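You operate a simulated robot arm through the tools that you are given. There is no shell and no other tool.

The job below is to be done with a simulated robot arm. You get a single attempt, and the scene is never put back.

Task
Start a leak test on the jar with the blue cap.
Fine: stand it under the clear cover, shut the yellow valve and pump till the pointer is in the green.

The check looks at the end state, three seconds after you hand in, the way a careful person would. Anything else that was tipped, shoved, dropped, spilled or broken makes it a failure. Lids that push on must go on centred and level and be pressed home; caps that screw on are set level and turned clockwise until they are tight.

Robot
A 7-joint arm with a fingered hand, fixed in place. Base frame: the origin is on the floor under the middle of its stand, x ahead of it, y to its left, z up; the work surface is at about z = 0.76. Units: m, degrees, N and s.
With the tool pointing down near the work surface it reaches from about 0.22 to 0.78 m from the base axis. Its first joint turns from -166.0 to 166.0 degrees. Payload 4 kg.
The tool frame sits at the grasp point between the pads (the TCP): z along the fingers, y along the line on which they close. The tips reach 0.028 m beyond it. The gripper opens to 0.168 m; its body begins 0.079 m behind the TCP. The gripper is a hand of 4 fingers: y runs from the thumb to the fingers, the wrist lies at [0, 0, -0.249] in the tool frame.
Orientation is that of the tool frame in the base frame, as a unit quaternion [x, y, z, w]. With the fingers straight down and closing along the base's y, the tool's x points along the base's -x, its y along +y and its z along -z.

Tools
- The arm moves only by the tool send_rows. Its argument "increments" is a list of rows, each a list of 2 entries, a list of its own where there are three numbers: the shift along the tool's x, y, z in cm, then the turn, a rotation vector about the tool's x, y, z in degrees. In form: [[[x, y, z], [ax, ay, az]], ...]. A call has 1 to 20 rows; each row is the pose to reach, as a shift and turn from the pose commanded when the call began, along the tool's axes at that moment. Each row takes 0.2 s and may step no farther than 0.05 m and 8.6 degrees from the row before; otherwise, the whole call is refused. A pose out of reach is approached as far as the arm can. The call stops where the force on the tool passes 40 N (or 10 N more than at its start, if that is more) or the arm is blocked; 0.2 s more then pass. In this call time passes only in rows, and 0.2 s behind the last. It gives the time, the measured TCP pose, the force on the tool (base axes), the opening and the grip force at its end, in the units of the frame above (readings bear some noise), with the torque about the TCP (base axes, N m) and any sound that the robot's microphone picked up, and new pictures: "views" is both (left out), scene, wrist or none.
- Cameras (640 x 400 px; columns grow to the right, rows downward): "scene" is fixed at [0.4053, 0.4927, 1.5172]; the picture's right is [-0.99, -0.14, 0.00], its down [-0.12, 0.86, -0.50] and it looks along [0.07, -0.50, -0.86] (base axes); focal length 214 px, centre (320, 200). "wrist" rides on the gripper at [0.06, -0.06, -0.11] in the tool frame; the picture's right is [0.71, 0.71, 0.00], its down [-0.56, 0.56, -0.61] and it looks along [-0.43, 0.43, 0.79] (tool axes); focal length 265 px, centre (320, 200). There is no depth. A picture from a camera that has moved, and an enlarged one, comes with that camera's place and axes in the base frame and with its lens. The place of the scene camera against the robot may be out by one fixed shift of up to 0.018 m in any direction.
- slide_trunk(by): slides the trunk up (or, below 0, down) by that many m; the arm rides with it, the base frame stays. It gives what a move gives, with no picture.
- finger_targets(finger1, finger2, finger3, thumb_bend): sets how far each is bent, from 0 (flat) to 1 (curled in); at 0.3 the hand is open as for a grip, at 0.7 the pads meet at the TCP. One left out holds its place. A second passes; each finger stops where it meets its share of the squeeze, and holds until it gets a number again. It is the only way to open and close the hand. It gives what a move gives, with no picture; readings hold the bend of each and the force on the fingers (four entries, about 0 where the hand has none), thumb and palm.
- zoom(camera, box): a new picture of the part [left, top, right, bottom] of that camera's present view, enlarged. It takes no simulated time.
- sign_off(): hands the job in; it is judged then, once.

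Places have to be worked out from the pictures, the camera data and where the tool is seen. Open the gripper and draw the arm clear of the work before you hand the job in, unless the task says otherwise.

The tools are called after "Emit:" as name(argument=value, ...) on one line, values as JSON. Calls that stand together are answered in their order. send_rows: Moves the arm, as the interface text tells. Its arguments: {"type":"object","properties":{"increments":{"type":"array"},"views":{"type":"string","enum":["both","scene","wrist","none"]}},"required":["increments"]} The other tools are called the same way: slide_trunk (by) moves the trunk up or down; finger_targets (finger1, finger2, finger3, thumb_bend) moves the fingers one by one; zoom (camera, box) takes an enlarged picture of a part of a camera's view; sign_off () hands the job in.

At the start:

```text
t: 0.0
eef_pos: [0.4113, -0.0259, 1.2062]
orientation: [0.0, 1.0, 0.0, 0.0]
contact_force: [-0.7, -0.2, -0.4]
ft_torque: [0.0, 0.0, 0.0]
width: 0.1679
grip_force: 0.0
shape: jaw
bend: [0.3, 0.3, 0.3, 0.3]
finger forces: [0.0, 0.0, 0.0, 0.1, 0.0, 0.1]
trunk travel left (down, up): [-0.525, 0.065]
```

scene: 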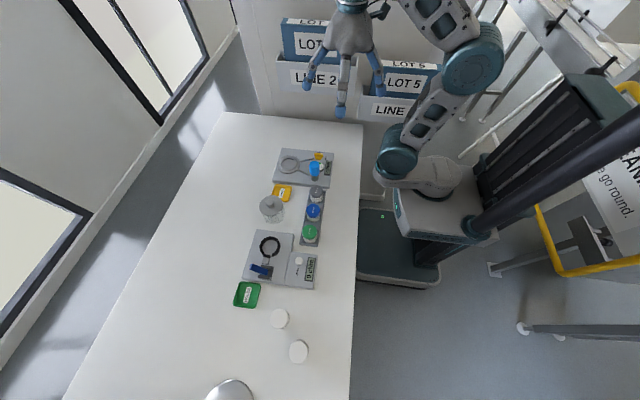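
wrist: 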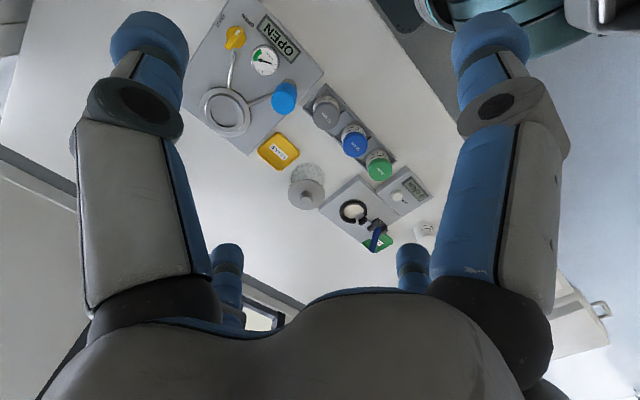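

The pictures show a vacuum station (plate with ring, yellow valve, gauge, blue pump button), a rack with three jars, a clear cover with a knob, and another station. I'll zoom in on both cameras to place the items.

Emit:
zoom(camera="scene", box=[220, 130, 380, 230])

Emit:
zoom(camera="scene", box=[220, 210, 380, 310])

Emit:
zoom(camera="wrist", box=[180, 0, 340, 100])

Emit:
zoom(camera="wrist", box=[240, 80, 440, 260])

```text
4.00 times, centred on (300, 180) of scene
camera zoom: at [0.4053, 0.4927, 1.5172], right [-0.99, -0.14, 0.0], down [-0.12, 0.86, -0.5], along [0.07, -0.5, -0.86], focal length 858 px, centre (400, 280)
```

zoom: 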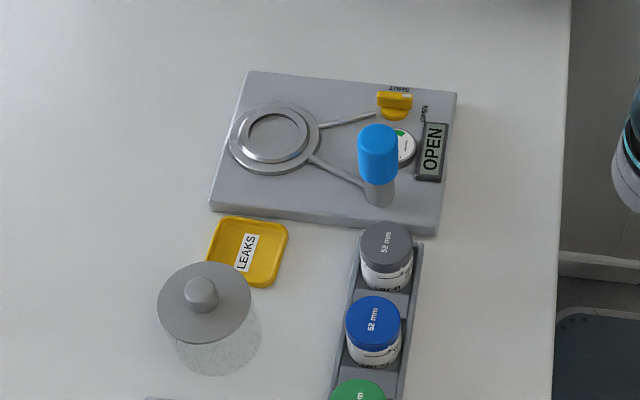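

```text
4.00 times, centred on (300, 260) of scene
camera zoom: at [0.4053, 0.4927, 1.5172], right [-0.99, -0.14, 0.0], down [-0.12, 0.86, -0.5], along [0.07, -0.5, -0.86], focal length 858 px, centre (400, -40)
```

zoom: 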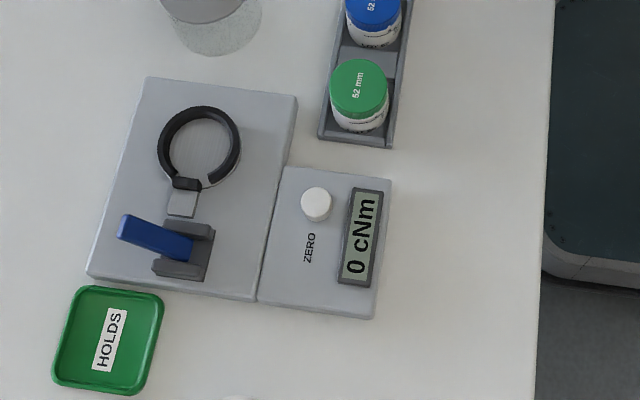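

```text
4.00 times, centred on (260, 50) of wrist
camera zoom: at [0.3518, -0.0854, 1.3155], right [-0.71, 0.71, 0.0], down [0.56, 0.56, 0.61], along [0.43, 0.43, -0.79], focal length 1062 px, centre (560, 800)
```

zoom: 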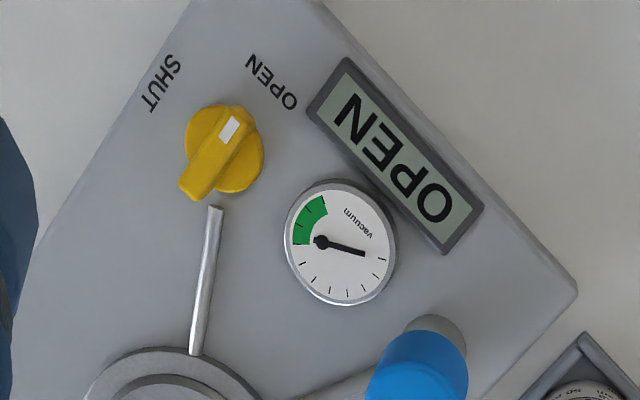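

```text
2.22 times, centred on (340, 170) of wrist
camera zoom: at [0.3518, -0.0854, 1.3155], right [-0.71, 0.71, 0.0], down [0.56, 0.56, 0.61], along [0.43, 0.43, -0.79], focal length 590 px, centre (276, 267)
```

zoom: 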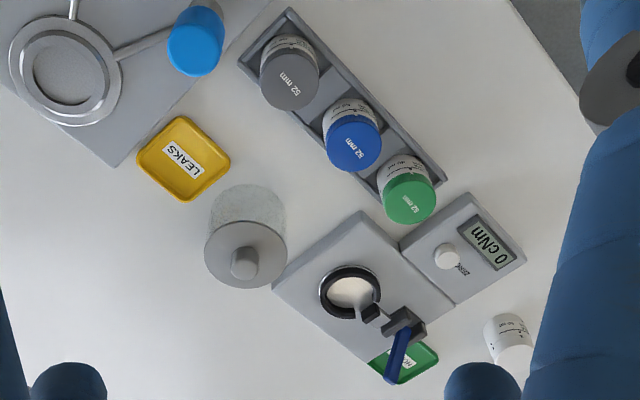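

From the wrist view I put the blue-cap jar near (0.467, 0.125), the ring near (0.615, -0.092), the pump near (0.504, -0.023), the valve near (0.492, -0.148) and the cover near (0.61, 0.135). I'll move the camera nearer to the vacuum station to refine these.

Emit:
send_rows(increments=[[[-0.4, -2.8, 3.6], [0, 0, 0]], [[-0.8, -5.6, 7.2], [0, 0, 0]], [[-1.25, -8.4, 10.8], [0, 0, 0]], [[-1.7, -11.2, 14.4], [0, 0, 0]], [[-2.1, -14.0, 18.0], [0, 0, 0]], [[-2.5, -16.8, 21.6], [0, 0, 0]]], views="both")

```text
t: 1.4
eef_pos: [0.4382, -0.1959, 0.9899]
orientation: [0.001, 1.0, -0.001, -0.001]
contact_force: [-0.1, 0.2, 0.3]
ft_torque: [0.03, -0.02, -0.02]
width: 0.1679
grip_force: 0.0
shape: jaw
bend: [0.3, 0.3, 0.3, 0.3]
finger forces: [0.0, 0.0, 0.0, 0.1, 0.0, 0.0]
trunk travel left (down, up): [-0.525, 0.065]
camera wrist: at [0.3772, -0.255, 1.0991], right [-0.71, 0.71, 0.0], down [0.56, 0.56, 0.61], along [0.43, 0.43, -0.79], focal length 265 px, centre (320, 200)
```

scene: 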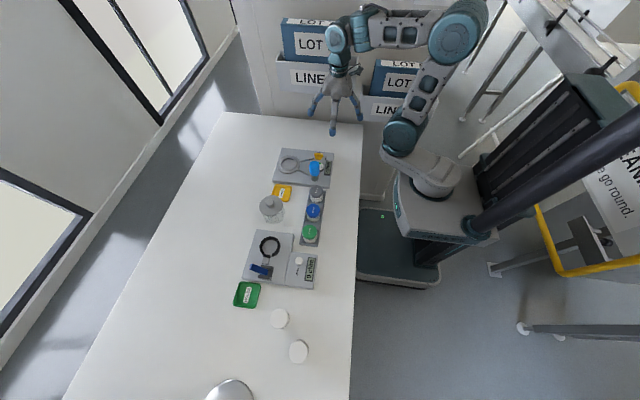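
wrist: 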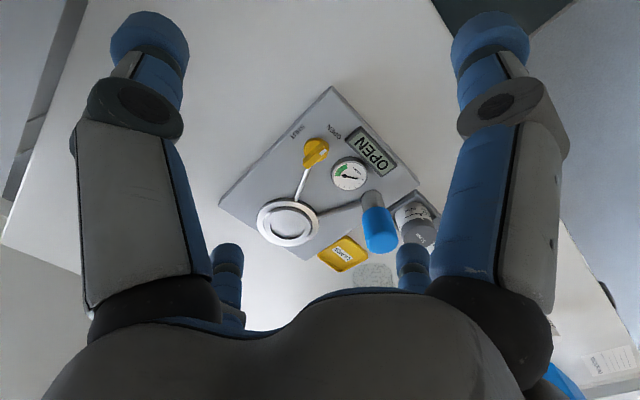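

The station is in clear view; I'll enlarge it to measure the ring, pump, valve and gauge.

Emit:
zoom(camera="wrist", box=[210, 80, 450, 280])

Emit:
zoom(camera="wrist", box=[280, 120, 420, 210])

```text
2.00 times, centred on (330, 180) of wrist
camera zoom: at [0.3772, -0.255, 1.0991], right [-0.71, 0.71, 0.0], down [0.56, 0.56, 0.61], along [0.43, 0.43, -0.79], focal length 531 px, centre (300, 240)
```

zoom: 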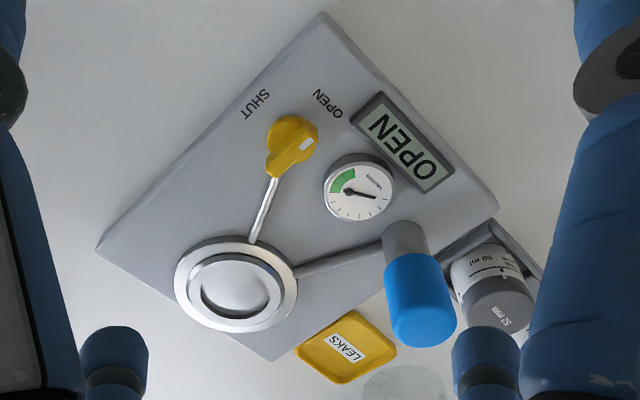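

```text
4.44 times, centred on (350, 165) of wrist
camera zoom: at [0.3772, -0.255, 1.0991], right [-0.71, 0.71, 0.0], down [0.56, 0.56, 0.61], along [0.43, 0.43, -0.79], focal length 1180 px, centre (187, 356)
```

zoom: 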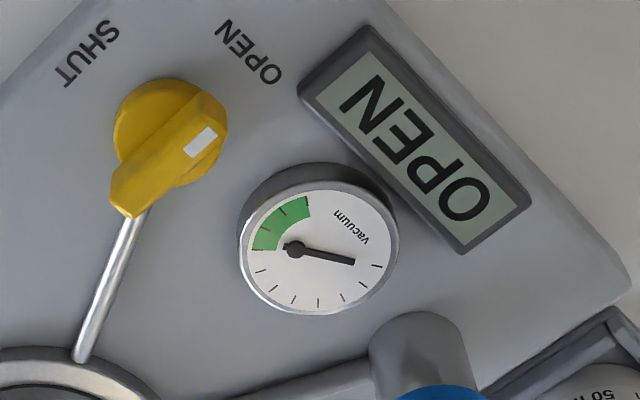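

Triangulating the two wrist views gives the valve bar at about (0.493, -0.147, 0.80), the ring at (0.615, -0.089, 0.785), the gauge at (0.484, -0.091) and the pump top at (0.496, -0.027, 0.86). The valve's mark points to OPEN (-x), so SHUT is a 90° counter-clockwise turn; next I look at the jar and the cover.

Emit:
send_rows(increments=[[[-0.3, 4.5, 0.4], [0, 0, 0]], [[-0.6, 9.0, 0.8], [0, 0, 0]], [[-0.9, 13.5, 1.2], [0, 0, 0]], [[-1.2, 18.0, 1.6], [0, 0, 0]], [[-1.4, 22.4, 2.0], [0, 0, 0]]], views="wrist")

Emit:
zoom(camera="wrist", box=[210, 80, 450, 280])

```text
t: 2.6
eef_pos: [0.4525, 0.0338, 0.9697]
orientation: [-0.001, 1.0, 0.0, -0.001]
contact_force: [-0.1, -0.5, 0.2]
ft_torque: [-0.02, 0.02, 0.03]
width: 0.1678
grip_force: 0.1
shape: jaw
bend: [0.3, 0.3, 0.3, 0.3]
finger forces: [0.1, 0.1, 0.1, 0.0, 0.0, 0.0]
trunk travel left (down, up): [-0.525, 0.065]
camera wrist: at [0.3925, -0.027, 1.0802], right [-0.71, 0.71, 0.0], down [0.56, 0.56, 0.61], along [0.43, 0.43, -0.79], focal length 265 px, centre (320, 200)
```

wrist: 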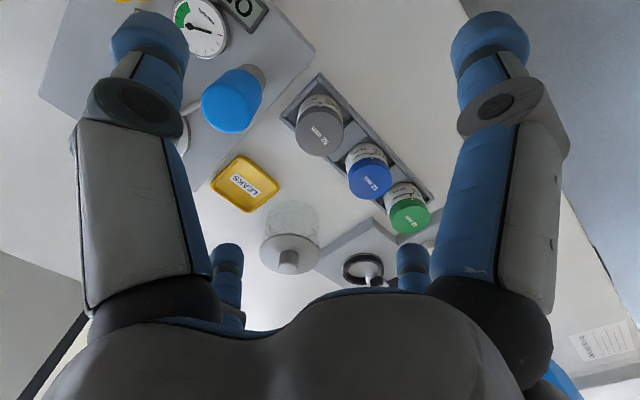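

```text
2.00 times, centred on (330, 180) of wrist
camera zoom: at [0.3925, -0.027, 1.0802], right [-0.71, 0.71, 0.0], down [0.56, 0.56, 0.61], along [0.43, 0.43, -0.79], focal length 531 px, centre (300, 240)
```

zoom: 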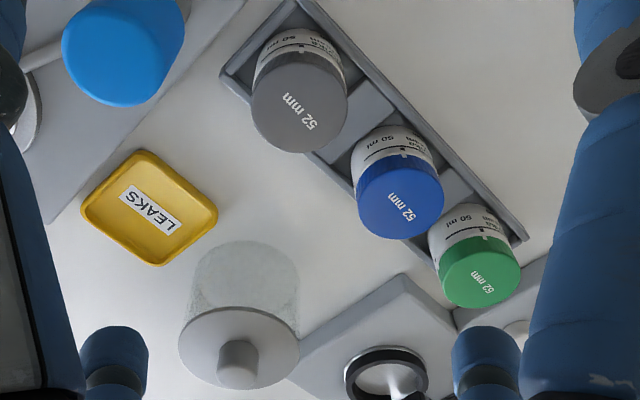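

The jar caps top out around z ≈ 0.835, with blue near (0.468, 0.127), and the cover's top disc is near (0.622, 0.143, 0.835) with a knob above it. Before going close, I'll test in free air how the individual fingers move.

Emit:
finger_targets(finger1=0.0, finger2=0.5, finger3=1.0, thumb_bend=0.5)

Emit:
send_rows(increments=[[[0, 0, -0.5], [0, 0, 0]]], views="both")

Emit:
zoom(camera="scene", box=[260, 80, 420, 180])

```text
t: 3.6
eef_pos: [0.4535, 0.0329, 0.9702]
orientation: [0.0, 1.0, 0.0, 0.0]
contact_force: [0.5, -0.9, 0.4]
ft_torque: [-0.01, -0.04, 0.01]
width: 0.1243
grip_force: 0.1
shape: fingers
bend: [0.0, 0.5, 1.0, 0.5]
finger forces: [0.0, 0.0, 0.0, 0.1, 0.0, 0.0]
trunk travel left (down, up): [-0.525, 0.065]
```

```text
t: 4.0
eef_pos: [0.4528, 0.0315, 0.977]
orientation: [0.0, 1.0, 0.0, 0.001]
contact_force: [0.0, -0.7, 0.0]
ft_torque: [0.01, 0.02, 0.0]
width: 0.1241
grip_force: 0.1
shape: fingers
bend: [0.0, 0.5, 1.0, 0.5]
finger forces: [0.1, 0.0, 0.0, 0.2, 0.1, 0.0]
trunk travel left (down, up): [-0.525, 0.065]
camera wrist: at [0.3923, -0.0288, 1.0855], right [-0.71, 0.71, 0.0], down [0.56, 0.56, 0.61], along [0.43, 0.43, -0.79], focal length 265 px, centre (320, 200)
```

scene: 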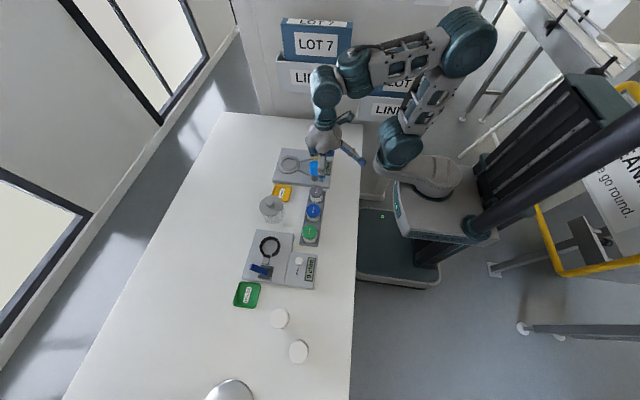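
wrist: 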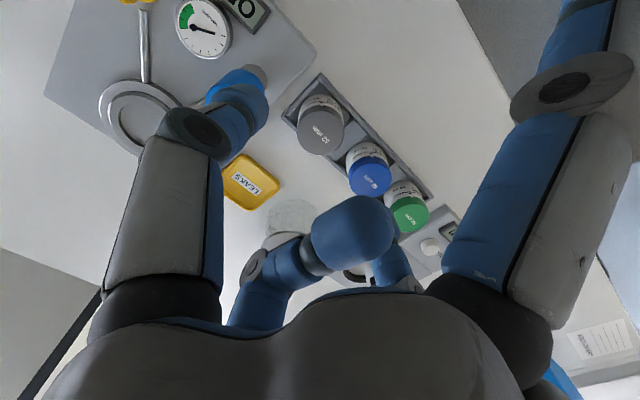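

```text
4.00 times, centred on (340, 130) of scene
camera zoom: at [0.4053, 0.4927, 1.5172], right [-0.99, -0.14, 0.0], down [-0.12, 0.86, -0.5], along [0.07, -0.5, -0.86], focal length 858 px, centre (240, 480)
```

zoom: 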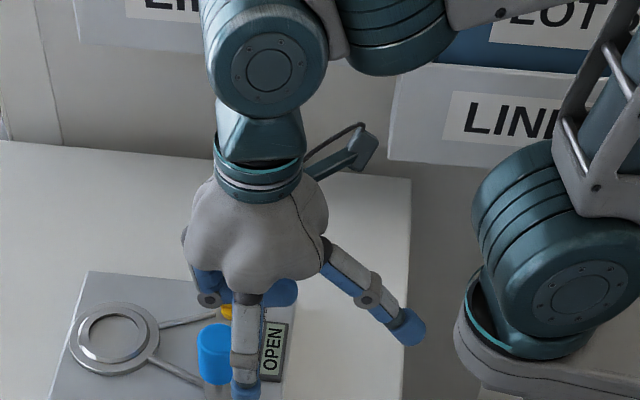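

Finger 1 sits on the robot side (−x), finger 3 on the far side, finger 2 toward +y and the thumb toward −y; a bend of 0 splays a finger well out, while 1 curls it in under the palm. I'll set all four partly closed and move above the blue jar with the hand turned 45°, so the fingers pass between the neighbouring jars.

Emit:
finger_targets(finger1=0.45, finger2=0.45, finger3=0.45, thumb_bend=0.45)

Emit:
send_rows(increments=[[[-0.25, 1.6, 0.5], [0, 0, 7.5]], [[-0.5, 3.1, 1.0], [0, 0, 15]], [[-0.75, 4.7, 1.5], [0, 0, 22.5]], [[-1.0, 6.3, 2.0], [0, 0, 30]], [[-1.25, 7.8, 2.5], [0, 0, 37.5]], [[-1.5, 9.4, 3.0], [0, 0, 45]]], views="both")

Emit:
zoom(camera="wrist", box=[200, 40, 440, 240])

```text
t: 5.0
eef_pos: [0.4514, 0.0312, 0.9746]
orientation: [0.0, 1.0, 0.0, 0.0]
contact_force: [0.1, -0.4, -0.2]
ft_torque: [-0.03, 0.0, 0.02]
width: 0.0726
grip_force: 0.0
shape: fingers
bend: [0.45, 0.45, 0.45, 0.45]
finger forces: [0.0, 0.1, 0.0, 0.1, 0.0, 0.0]
trunk travel left (down, up): [-0.525, 0.065]
```

```text
t: 6.4
eef_pos: [0.4662, 0.1248, 0.9442]
orientation: [0.384, 0.924, 0.0, -0.001]
contact_force: [-0.5, 0.1, -1.0]
ft_torque: [0.01, -0.02, 0.05]
width: 0.0726
grip_force: 0.1
shape: fingers
bend: [0.45, 0.45, 0.45, 0.45]
finger forces: [0.1, 0.1, 0.0, 0.0, 0.0, 0.1]
trunk travel left (down, up): [-0.525, 0.065]
camera wrist: at [0.3808, 0.1258, 1.0545], right [0.0, 1.0, 0.0], down [0.79, 0.0, 0.61], along [0.61, 0.0, -0.79], focal length 265 px, centre (320, 200)
```

scene: 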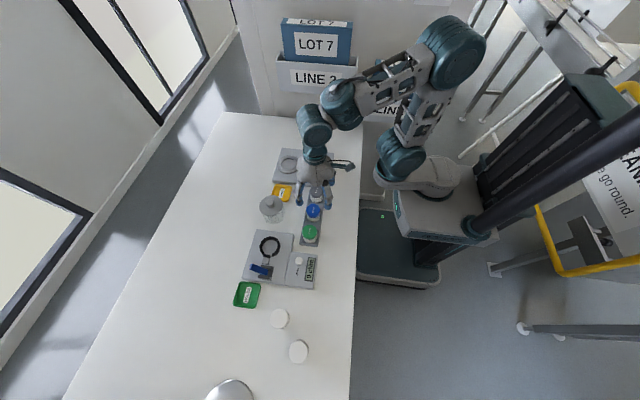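
wrist: 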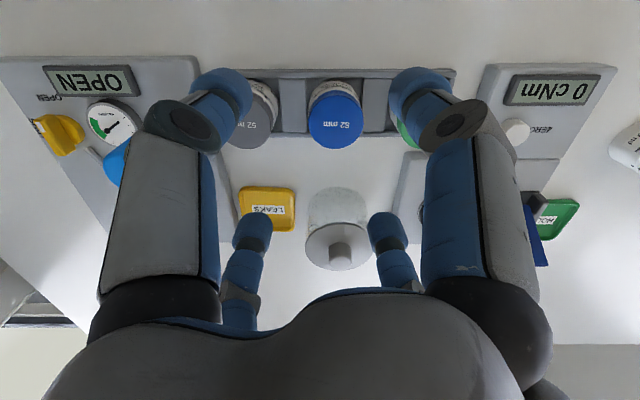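

```text
2.00 times, centred on (320, 140) of wrist
camera zoom: at [0.3808, 0.1258, 1.0545], right [0.0, 1.0, 0.0], down [0.79, 0.0, 0.61], along [0.61, 0.0, -0.79], focal length 531 px, centre (320, 320)
```

zoom: 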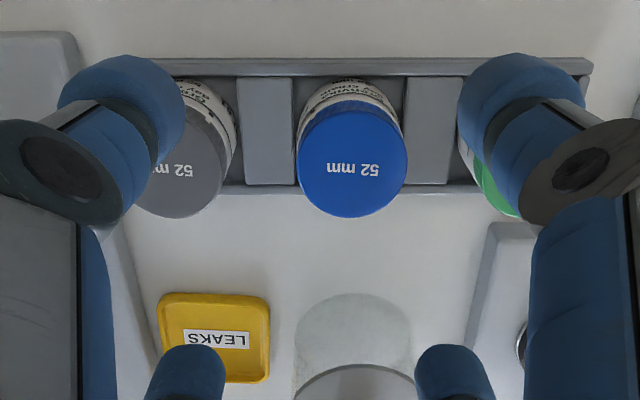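

The blue cap lies right of the tool axis in this view; sizing it as 52 mm puts the top at z ≈ 0.815 and the jar at about (0.472, 0.140), so the caps are lower than I first thought. I'll shift over it and come down to get a closer look.

Emit:
send_rows(increments=[[[0.37, 0.65, 3.2], [0, 0, 0]], [[0.75, 1.31, 6.5], [0, 0, 0]]], views="wrist")

Emit:
zoom(camera="wrist", box=[220, 60, 420, 210])

```text
t: 7.0
eef_pos: [0.47, 0.1383, 0.8781]
orientation: [0.383, 0.924, 0.0, 0.0]
contact_force: [0.1, 0.2, 0.4]
ft_torque: [0.0, 0.02, 0.02]
width: 0.0726
grip_force: 0.1
shape: fingers
bend: [0.45, 0.45, 0.45, 0.45]
finger forces: [0.0, 0.1, 0.0, 0.0, 0.1, 0.0]
trunk travel left (down, up): [-0.525, 0.065]
camera wrist: at [0.3849, 0.1387, 0.9882], right [0.0, 1.0, 0.0], down [0.79, 0.0, 0.61], along [0.61, 0.0, -0.79], focal length 265 px, centre (320, 200)
```

wrist: 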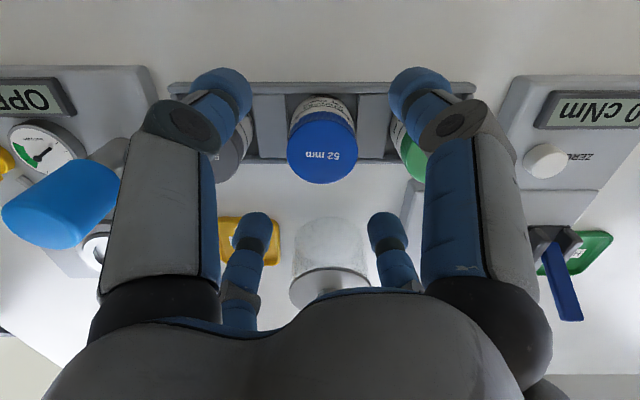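

```text
2.67 times, centred on (320, 135) of wrist
camera zoom: at [0.3849, 0.1387, 0.9882], right [0.0, 1.0, 0.0], down [0.79, 0.0, 0.61], along [0.61, 0.0, -0.79], focal length 708 px, centre (320, 373)
```

zoom: 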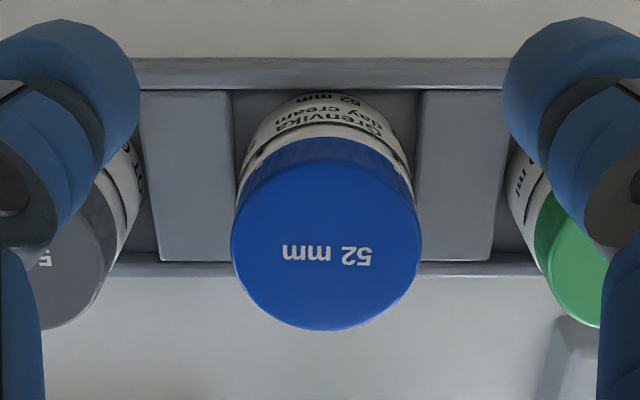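

The cap now measures top z ≈ 0.813 at about (0.475, 0.140), and the rack walls are low (≈0.77–0.78). I'll open the fingers a touch more, correct a few mm and descend in two stages.

Emit:
finger_targets(finger1=0.42, finger2=0.42, finger3=0.42, thumb_bend=0.42)

Emit:
send_rows(increments=[[[-0.09, 0.2, 1.0], [0, 0, 0]], [[-0.17, 0.39, 2.0], [0, 0, 0]], [[-0.17, 0.39, 3.0], [0, 0, 0]]], views="wrist")

Emit:
zoom(camera="wrist", box=[200, 60, 440, 260])

```text
t: 8.0
eef_pos: [0.47, 0.1373, 0.8797]
orientation: [0.383, 0.924, 0.0, -0.001]
contact_force: [-0.3, 0.5, 0.2]
ft_torque: [0.01, 0.01, -0.01]
width: 0.0812
grip_force: 0.3
shape: fingers
bend: [0.42, 0.42, 0.42, 0.42]
finger forces: [0.1, 0.1, 0.0, 0.0, 0.1, 0.0]
trunk travel left (down, up): [-0.525, 0.065]
```

```text
t: 8.8
eef_pos: [0.4733, 0.1404, 0.8492]
orientation: [0.383, 0.924, 0.0, 0.0]
contact_force: [-0.2, 1.6, -0.4]
ft_torque: [-0.02, -0.01, 0.0]
width: 0.0811
grip_force: 0.1
shape: fingers
bend: [0.42, 0.42, 0.42, 0.42]
finger forces: [0.0, 0.0, 0.1, 0.0, 0.0, 0.0]
trunk travel left (down, up): [-0.525, 0.065]
camera wrist: at [0.389, 0.1407, 0.9592], right [0.0, 1.0, 0.0], down [0.79, 0.0, 0.61], along [0.61, 0.0, -0.79], focal length 265 px, centre (320, 200)
```

wrist: 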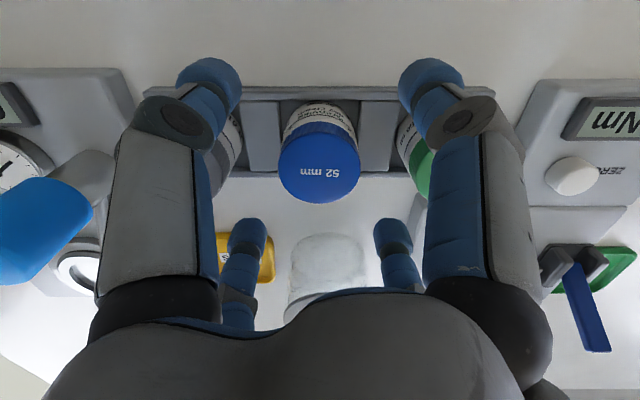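

```text
2.00 times, centred on (320, 160) of wrist
camera zoom: at [0.389, 0.1407, 0.9592], right [0.0, 1.0, 0.0], down [0.79, 0.0, 0.61], along [0.61, 0.0, -0.79], focal length 531 px, centre (320, 280)
```

zoom: 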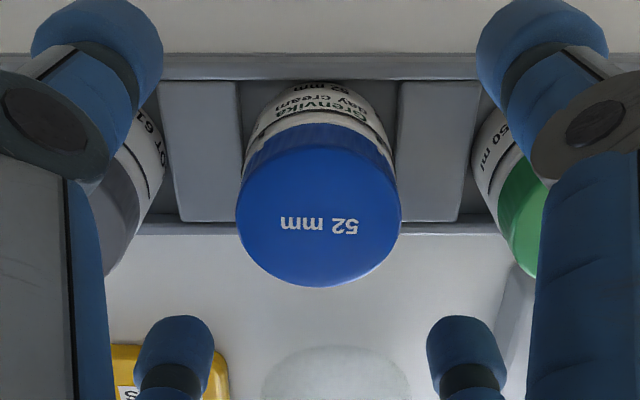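

The cap is centred on the tool axis to within about a millimetre, and the fingers are clear of the neighbouring jars. I'll descend the last 3 cm.

Emit:
send_rows(increments=[[[0, 0, 1.0], [0, 0, 0]], [[0, 0, 2.0], [0, 0, 0]], [[0, 0, 3.1], [0, 0, 0]]], views="both")

Emit:
zoom(camera="wrist", box=[180, 60, 460, 290])

Emit:
zoom(camera="scene", box=[250, 150, 370, 240])

```text
t: 9.6
eef_pos: [0.4749, 0.141, 0.8195]
orientation: [0.383, 0.924, -0.001, 0.0]
contact_force: [0.7, 0.4, 0.7]
ft_torque: [0.04, 0.04, -0.01]
width: 0.0813
grip_force: 0.1
shape: fingers
bend: [0.42, 0.42, 0.42, 0.42]
finger forces: [0.0, 0.1, 0.0, 0.1, 0.0, 0.0]
trunk travel left (down, up): [-0.525, 0.065]
camera wrist: at [0.3892, 0.1415, 0.9284], right [0.0, 1.0, 0.0], down [0.79, 0.0, 0.61], along [0.61, 0.0, -0.79], focal length 265 px, centre (320, 200)
```

scene: 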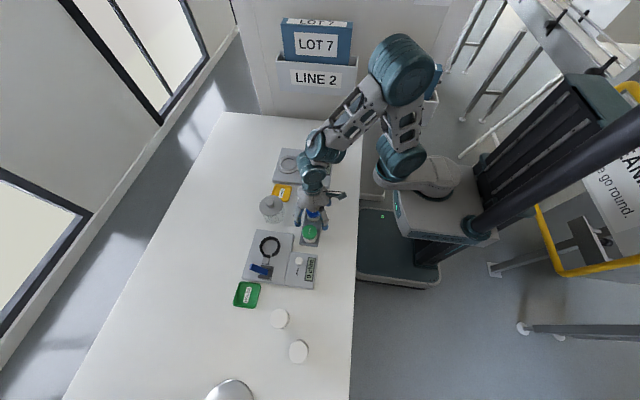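
wrist: 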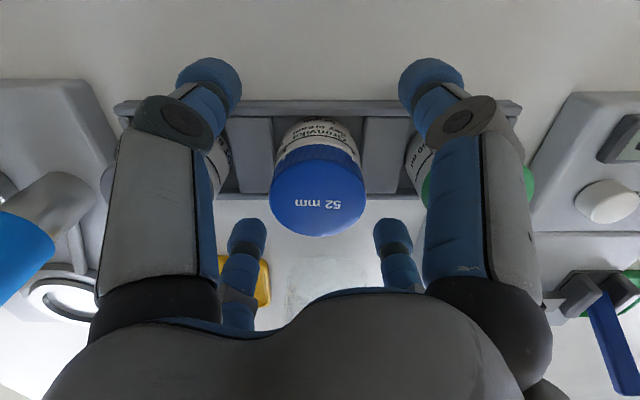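

```text
1.74 times, centred on (320, 175) of wrist
camera zoom: at [0.3892, 0.1415, 0.9284], right [0.0, 1.0, 0.0], down [0.79, 0.0, 0.61], along [0.61, 0.0, -0.79], focal length 462 px, centre (320, 244)
```

zoom: 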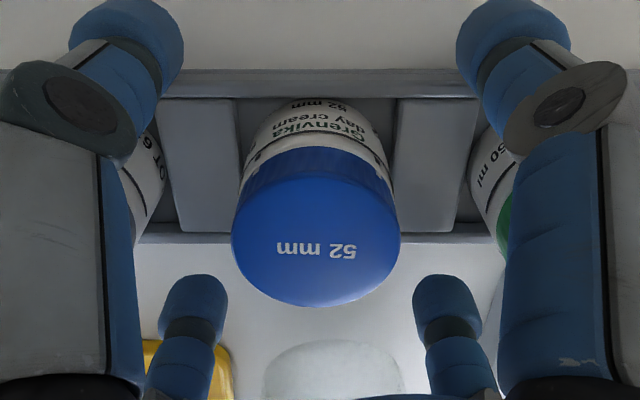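

```text
4.44 times, centred on (310, 195) of scene
camera zoom: at [0.4053, 0.4927, 1.5172], right [-0.99, -0.14, 0.0], down [-0.12, 0.86, -0.5], along [0.07, -0.5, -0.86], focal length 953 px, centre (364, 222)
```

zoom: 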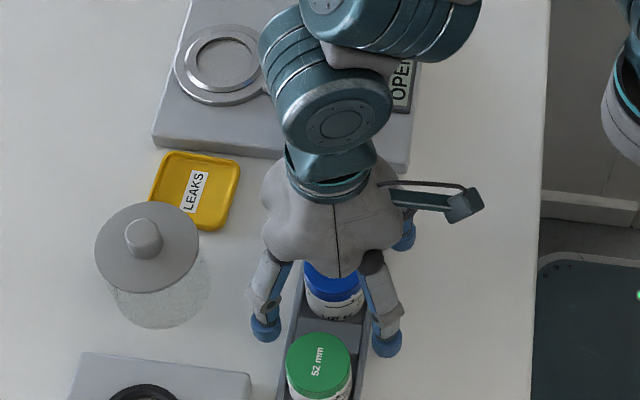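

The hand is level with the cap and centred, with tips still above the rack walls. I'll close all four fingers together on it.

Emit:
finger_targets(finger1=0.7, finger2=0.7, finger3=0.7, thumb_bend=0.7)

Emit:
zoom(camera="wrist", box=[180, 60, 460, 290])

```text
t: 10.6
eef_pos: [0.4744, 0.1413, 0.8184]
orientation: [0.382, 0.924, 0.0, 0.0]
contact_force: [0.6, -0.1, -0.9]
ft_torque: [0.01, 0.02, -0.02]
width: 0.0294
grip_force: 19.9
shape: fingers
bend: [0.59, 0.58, 0.58, 0.6]
finger forces: [6.8, 8.8, 7.2, 0.0, 17.5, 0.1]
trunk travel left (down, up): [-0.525, 0.065]
```

```text
1.74 times, centred on (320, 175) of wrist
camera zoom: at [0.3892, 0.1415, 0.9285], right [0.0, 1.0, 0.0], down [0.79, 0.0, 0.61], along [0.61, 0.0, -0.79], focal length 462 px, centre (320, 244)
```

zoom: 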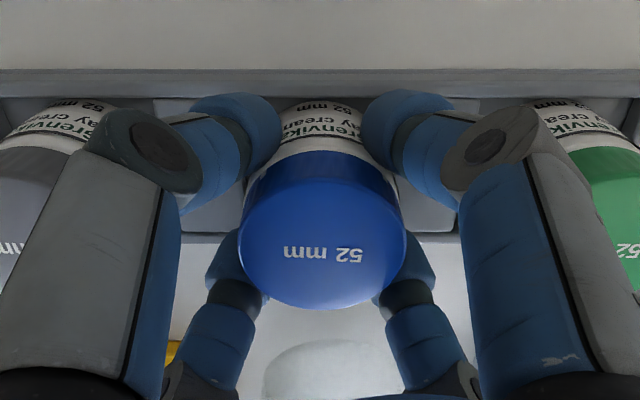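

The grip holds at about 20 N with all four fingers on the cap. I'll lift straight up 11 cm and check that the jar comes along.

Emit:
send_rows(increments=[[[0, 0, -0.5], [0, 0, 0]], [[0, 0, -1.5], [0, 0, 0]], [[0, 0, -3.5], [0, 0, 0]], [[0, 0, -6.0], [0, 0, 0]], [[0, 0, -8.5], [0, 0, 0]], [[0, 0, -11.0], [0, 0, 0]]], views="both")

Emit:
zoom(camera="wrist", box=[180, 60, 460, 290])

Emit:
zoom(camera="scene", box=[250, 130, 370, 240])

```text
t: 12.0
eef_pos: [0.475, 0.1395, 0.9303]
orientation: [0.382, 0.924, 0.0, 0.0]
contact_force: [-0.5, 0.0, -1.5]
ft_torque: [0.01, 0.0, 0.01]
width: 0.0291
grip_force: 20.2
shape: fingers
bend: [0.59, 0.58, 0.58, 0.6]
finger forces: [6.9, 9.0, 7.1, 0.0, 17.4, 0.0]
trunk travel left (down, up): [-0.525, 0.065]
camera wrist: at [0.3896, 0.1405, 1.0401], right [0.0, 1.0, 0.0], down [0.79, 0.0, 0.61], along [0.61, 0.0, -0.79], focal length 265 px, centre (320, 200)
```

scene: 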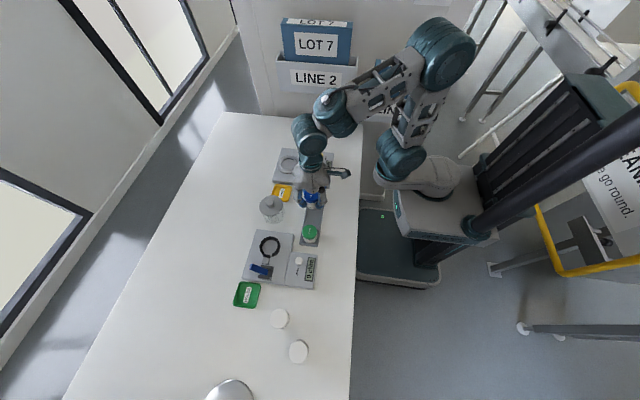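
wrist: 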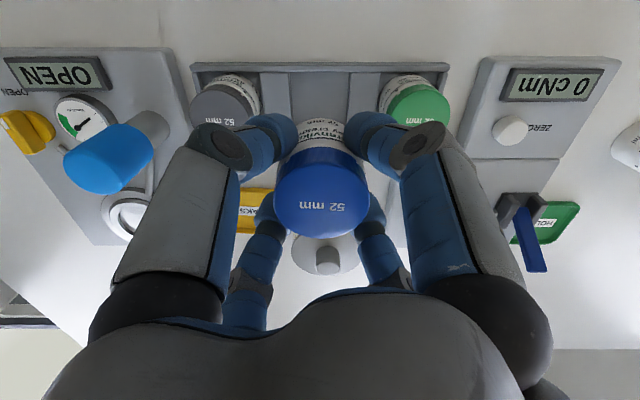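

```text
1.74 times, centred on (320, 175) of wrist
camera zoom: at [0.3896, 0.1405, 1.0401], right [0.0, 1.0, 0.0], down [0.79, 0.0, 0.61], along [0.61, 0.0, -0.79], focal length 462 px, centre (320, 244)
```

zoom: 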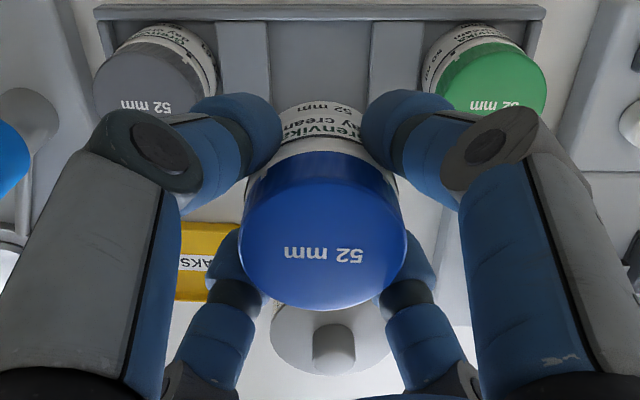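

```text
3.64 times, centred on (310, 185) of scene
camera zoom: at [0.4053, 0.4927, 1.5172], right [-0.99, -0.14, 0.0], down [-0.12, 0.86, -0.5], along [0.07, -0.5, -0.86], focal length 780 px, centre (356, 254)
```

zoom: 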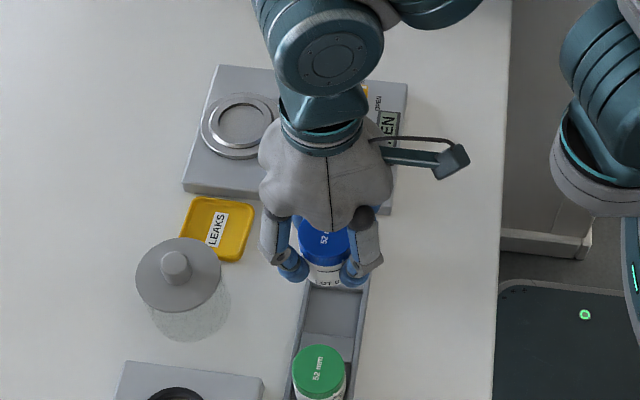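

The jar is lifted cleanly and the neighbours are undisturbed. I'll carry it at height to above the ring, at about (0.615, -0.09), keeping well away from the pump, and check the alignment from there.

Emit:
send_rows(increments=[[[-1.2, -0.3, -0.6], [0, 0, 0]], [[-3.2, -0.8, -1.2], [0, 0, 0]], [[-5.7, -1.4, -1.8], [0, 0, 0]], [[-8.2, -2.0, -2.0], [0, 0, 0]], [[-10.7, -2.6, -2.0], [0, 0, 0]], [[-13.2, -3.2, -2.0], [0, 0, 0]], [[-15.7, -3.8, -2.0], [0, 0, 0]], [[-18.2, -4.4, -2.0], [0, 0, 0]], [[-20.7, -5.0, -2.0], [0, 0, 0]], [[-23.2, -5.6, -2.0], [0, 0, 0]], [[-25.2, -6.1, -2.0], [0, 0, 0]], [[-26.16, -6.36, -2.0], [0, 0, 0]]], views="both")

Emit:
zoom(camera="wrist", box=[200, 30, 440, 230])

Emit:
zoom(camera="scene", box=[240, 110, 360, 210])

```text
t: 14.6
eef_pos: [0.6153, -0.0894, 0.948]
orientation: [0.382, 0.924, 0.0, 0.0]
contact_force: [-0.5, -0.3, -1.6]
ft_torque: [-0.02, 0.03, -0.02]
width: 0.0291
grip_force: 19.6
shape: fingers
bend: [0.59, 0.58, 0.58, 0.6]
finger forces: [6.7, 9.2, 6.7, 0.1, 17.0, 0.0]
trunk travel left (down, up): [-0.525, 0.065]
camera wrist: at [0.5299, -0.0895, 1.0582], right [0.0, 1.0, 0.0], down [0.79, 0.0, 0.61], along [0.61, 0.0, -0.79], focal length 265 px, centre (320, 200)
```

scene: 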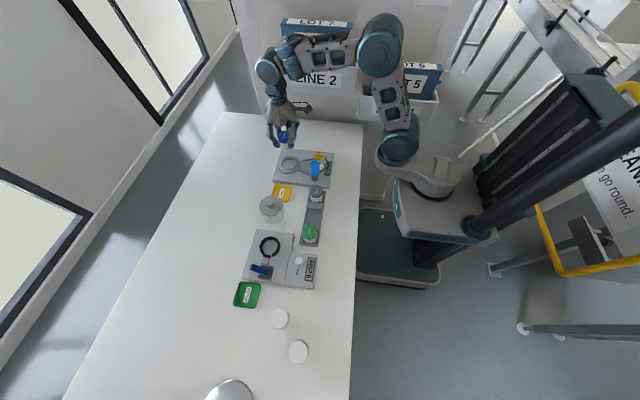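
wrist: 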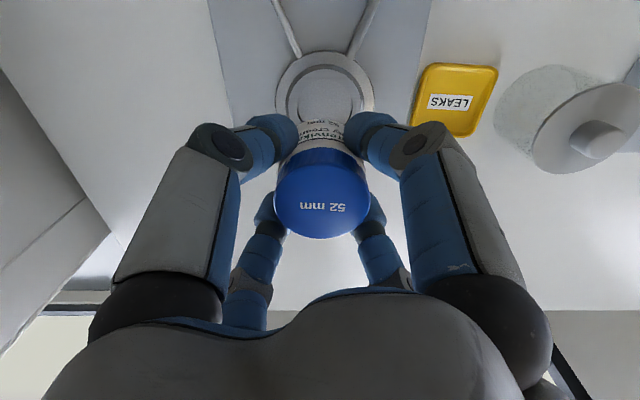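

```text
2.00 times, centred on (320, 130) of wrist
camera zoom: at [0.5299, -0.0895, 1.0582], right [0.0, 1.0, 0.0], down [0.79, 0.0, 0.61], along [0.61, 0.0, -0.79], focal length 531 px, centre (320, 340)
```

zoom: 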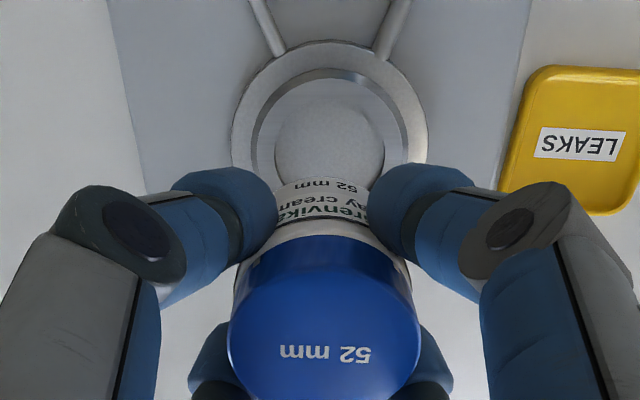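

```text
4.00 times, centred on (300, 160) of scene
camera zoom: at [0.4053, 0.4927, 1.5172], right [-0.99, -0.14, 0.0], down [-0.12, 0.86, -0.5], along [0.07, -0.5, -0.86], focal length 858 px, centre (400, 360)
```

zoom: 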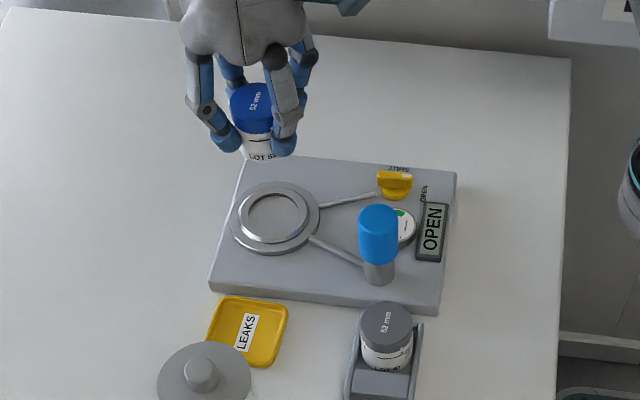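

The ring is now clearly visible past the jar: its centre seems about 5 mm to +y and 3 mm to +x of the tool. I'll zoom in to understand its steps before lowering.

Emit:
zoom(camera="scene", box=[270, 145, 330, 185])

Emit:
zoom(camera="wrist", box=[260, 40, 380, 130])

Emit:
zoom(camera="scene", box=[240, 185, 300, 230])

```text
10.00 times, centred on (300, 165) of scene
camera zoom: at [0.4053, 0.4927, 1.5172], right [-0.99, -0.14, 0.0], down [-0.12, 0.86, -0.5], along [0.07, -0.5, -0.86], focal length 2145 px, centre (520, 550)
```

zoom: 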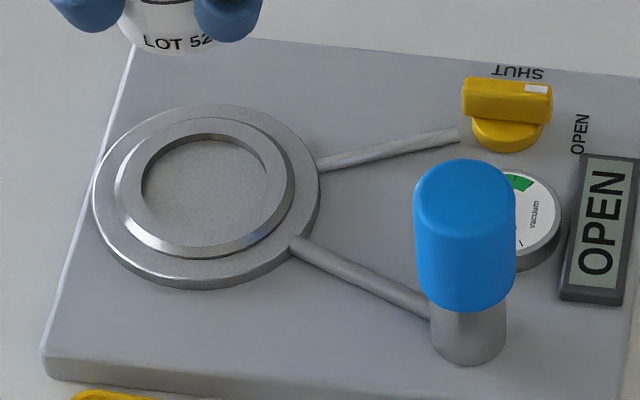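

```text
4.44 times, centred on (320, 85) of wrist
camera zoom: at [0.5299, -0.0895, 1.0582], right [0.0, 1.0, 0.0], down [0.79, 0.0, 0.61], along [0.61, 0.0, -0.79], focal length 1180 px, centre (320, 711)
```

zoom: 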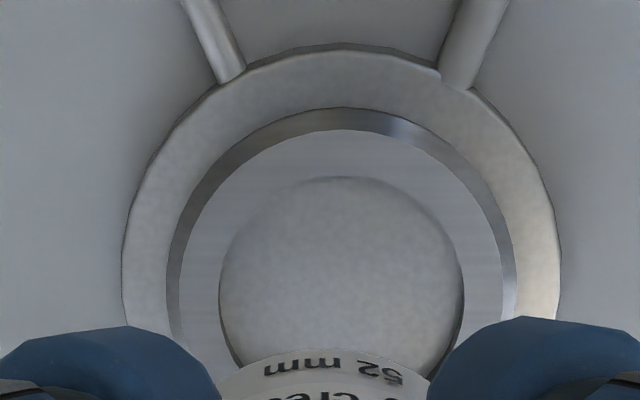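

```text
8.89 times, centred on (270, 208) of scene
camera zoom: at [0.4053, 0.4927, 1.5172], right [-0.99, -0.14, 0.0], down [-0.12, 0.86, -0.5], along [0.07, -0.5, -0.86], focal length 1906 px, centre (764, 133)
```

zoom: 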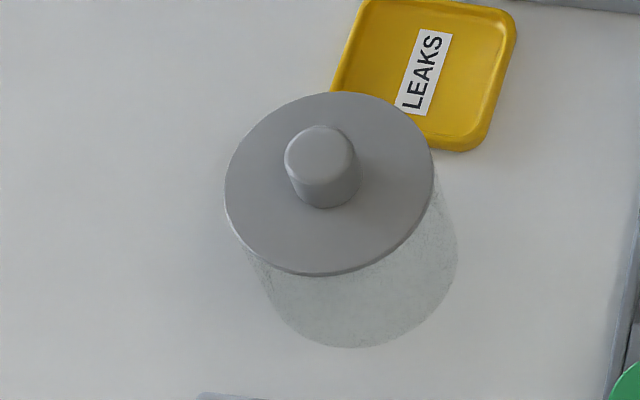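

The ring is a flange with a bevelled boss (to centre the cover) and a central recess about 29 mm in radius for the jar. The jar needs to shift about (+3, +3.5) mm; I'll do that, descend to TCP z ≈ 0.875 and look again.

Emit:
send_rows(increments=[[[0.035, 0.46, 1.0], [0, 0, 0]], [[0.035, 0.46, 3.0], [0, 0, 0]], [[0.035, 0.46, 5.0], [0, 0, 0]], [[0.035, 0.46, 6.5], [0, 0, 0]], [[0.035, 0.46, 7.2], [0, 0, 0]]], views="both")

Emit:
zoom(camera="wrist", box=[220, 60, 420, 210])

Emit:
zoom(camera="scene", box=[260, 130, 340, 190])

```text
t: 15.8
eef_pos: [0.6174, -0.086, 0.8769]
orientation: [0.383, 0.924, 0.0, 0.0]
contact_force: [-0.1, 0.3, -0.7]
ft_torque: [-0.02, -0.03, -0.02]
width: 0.0286
grip_force: 20.2
shape: fingers
bend: [0.59, 0.58, 0.58, 0.6]
finger forces: [6.7, 9.3, 6.8, 0.0, 17.0, 0.0]
trunk travel left (down, up): [-0.525, 0.065]
camera wrist: at [0.5322, -0.0848, 0.9859], right [0.0, 1.0, 0.0], down [0.79, 0.0, 0.61], along [0.61, 0.0, -0.79], focal length 265 px, centre (320, 200)
```

scene: 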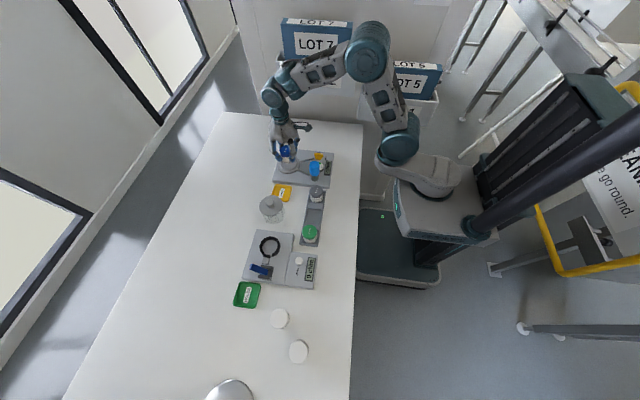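
wrist: 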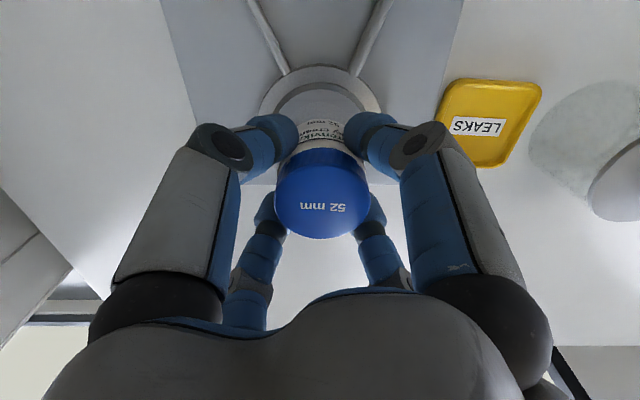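

```text
2.67 times, centred on (320, 135) of wrist
camera zoom: at [0.5322, -0.0848, 0.9859], right [0.0, 1.0, 0.0], down [0.79, 0.0, 0.61], along [0.61, 0.0, -0.79], focal length 708 px, centre (320, 373)
```

zoom: 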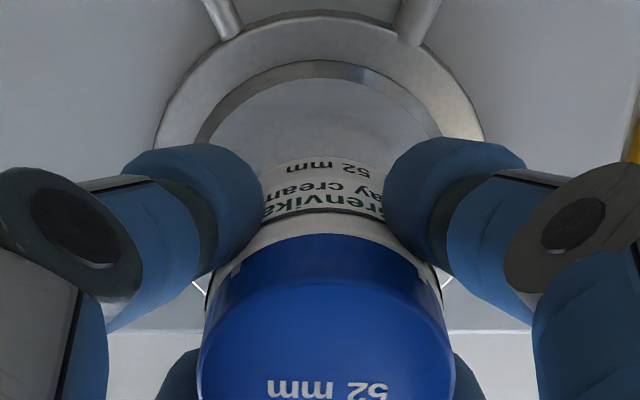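

```text
6.67 times, centred on (300, 160) of scene
camera zoom: at [0.4053, 0.4927, 1.5172], right [-0.99, -0.14, 0.0], down [-0.12, 0.86, -0.5], along [0.07, -0.5, -0.86], focal length 1430 px, centre (453, 467)
```

zoom: 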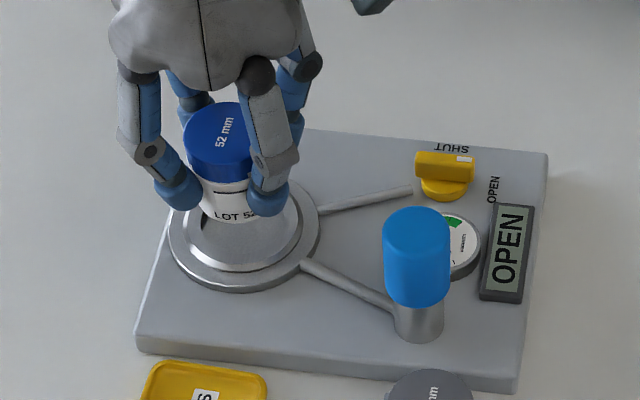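

Jar and recess agree to within about 1 mm in this view. I'll trim that and lower another 2.4 cm, then feel for contact in small steps.

Emit:
send_rows(increments=[[[-0.14, 0, 0.8], [0, 0, 0]], [[-0.14, 0, 1.5], [0, 0, 0]], [[-0.14, 0, 2.0], [0, 0, 0]], [[-0.14, 0, 2.4], [0, 0, 0]]], views="both")

Emit:
zoom(camera="scene", box=[260, 130, 340, 190])

Emit:
zoom(camera="wrist", box=[220, 60, 420, 210])

```text
t: 16.8
eef_pos: [0.6185, -0.0868, 0.8525]
orientation: [0.383, 0.924, 0.001, 0.0]
contact_force: [0.6, 0.6, -1.5]
ft_torque: [-0.01, 0.0, 0.01]
width: 0.029
grip_force: 19.7
shape: fingers
bend: [0.59, 0.58, 0.58, 0.6]
finger forces: [6.7, 9.1, 6.7, 0.0, 16.8, 0.0]
trunk travel left (down, up): [-0.525, 0.065]
camera wrist: at [0.5326, -0.0862, 0.9623], right [0.0, 1.0, 0.0], down [0.79, 0.0, 0.61], along [0.61, 0.0, -0.79], focal length 265 px, centre (320, 200)
```

scene: 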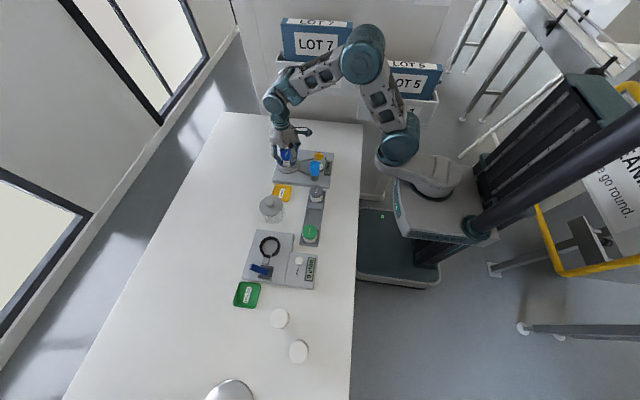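
wrist: 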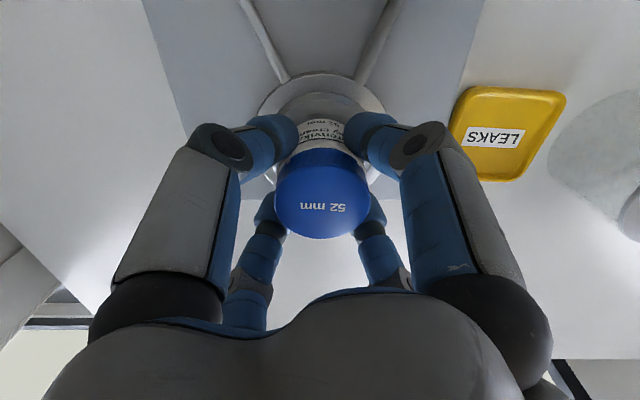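

```text
6.67 times, centred on (300, 160) of scene
camera zoom: at [0.4053, 0.4927, 1.5172], right [-0.99, -0.14, 0.0], down [-0.12, 0.86, -0.5], along [0.07, -0.5, -0.86], focal length 1430 px, centre (453, 467)
```

zoom: 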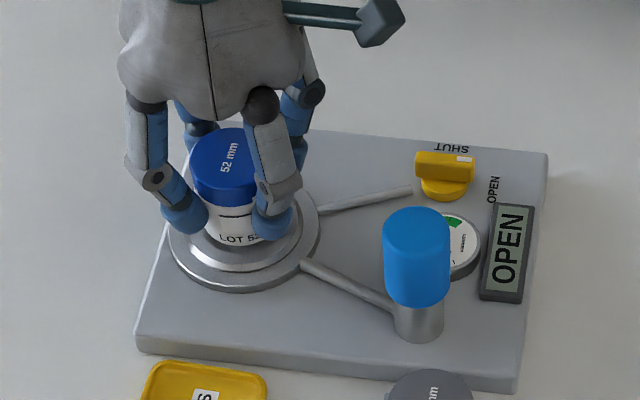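

```text
2.67 times, centred on (320, 135) of wrist
camera zoom: at [0.5326, -0.0862, 0.9623], right [0.0, 1.0, 0.0], down [0.79, 0.0, 0.61], along [0.61, 0.0, -0.79], focal length 708 px, centre (320, 373)
```

zoom: 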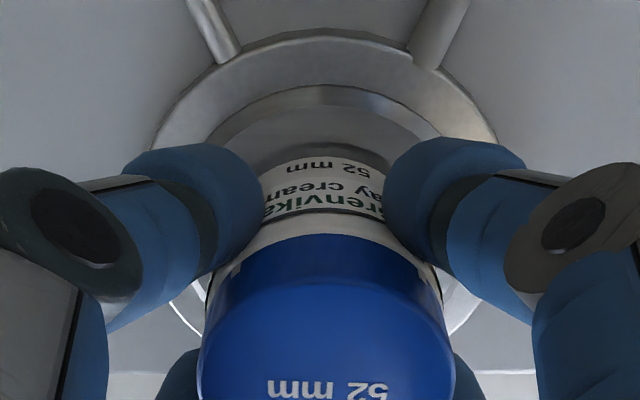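

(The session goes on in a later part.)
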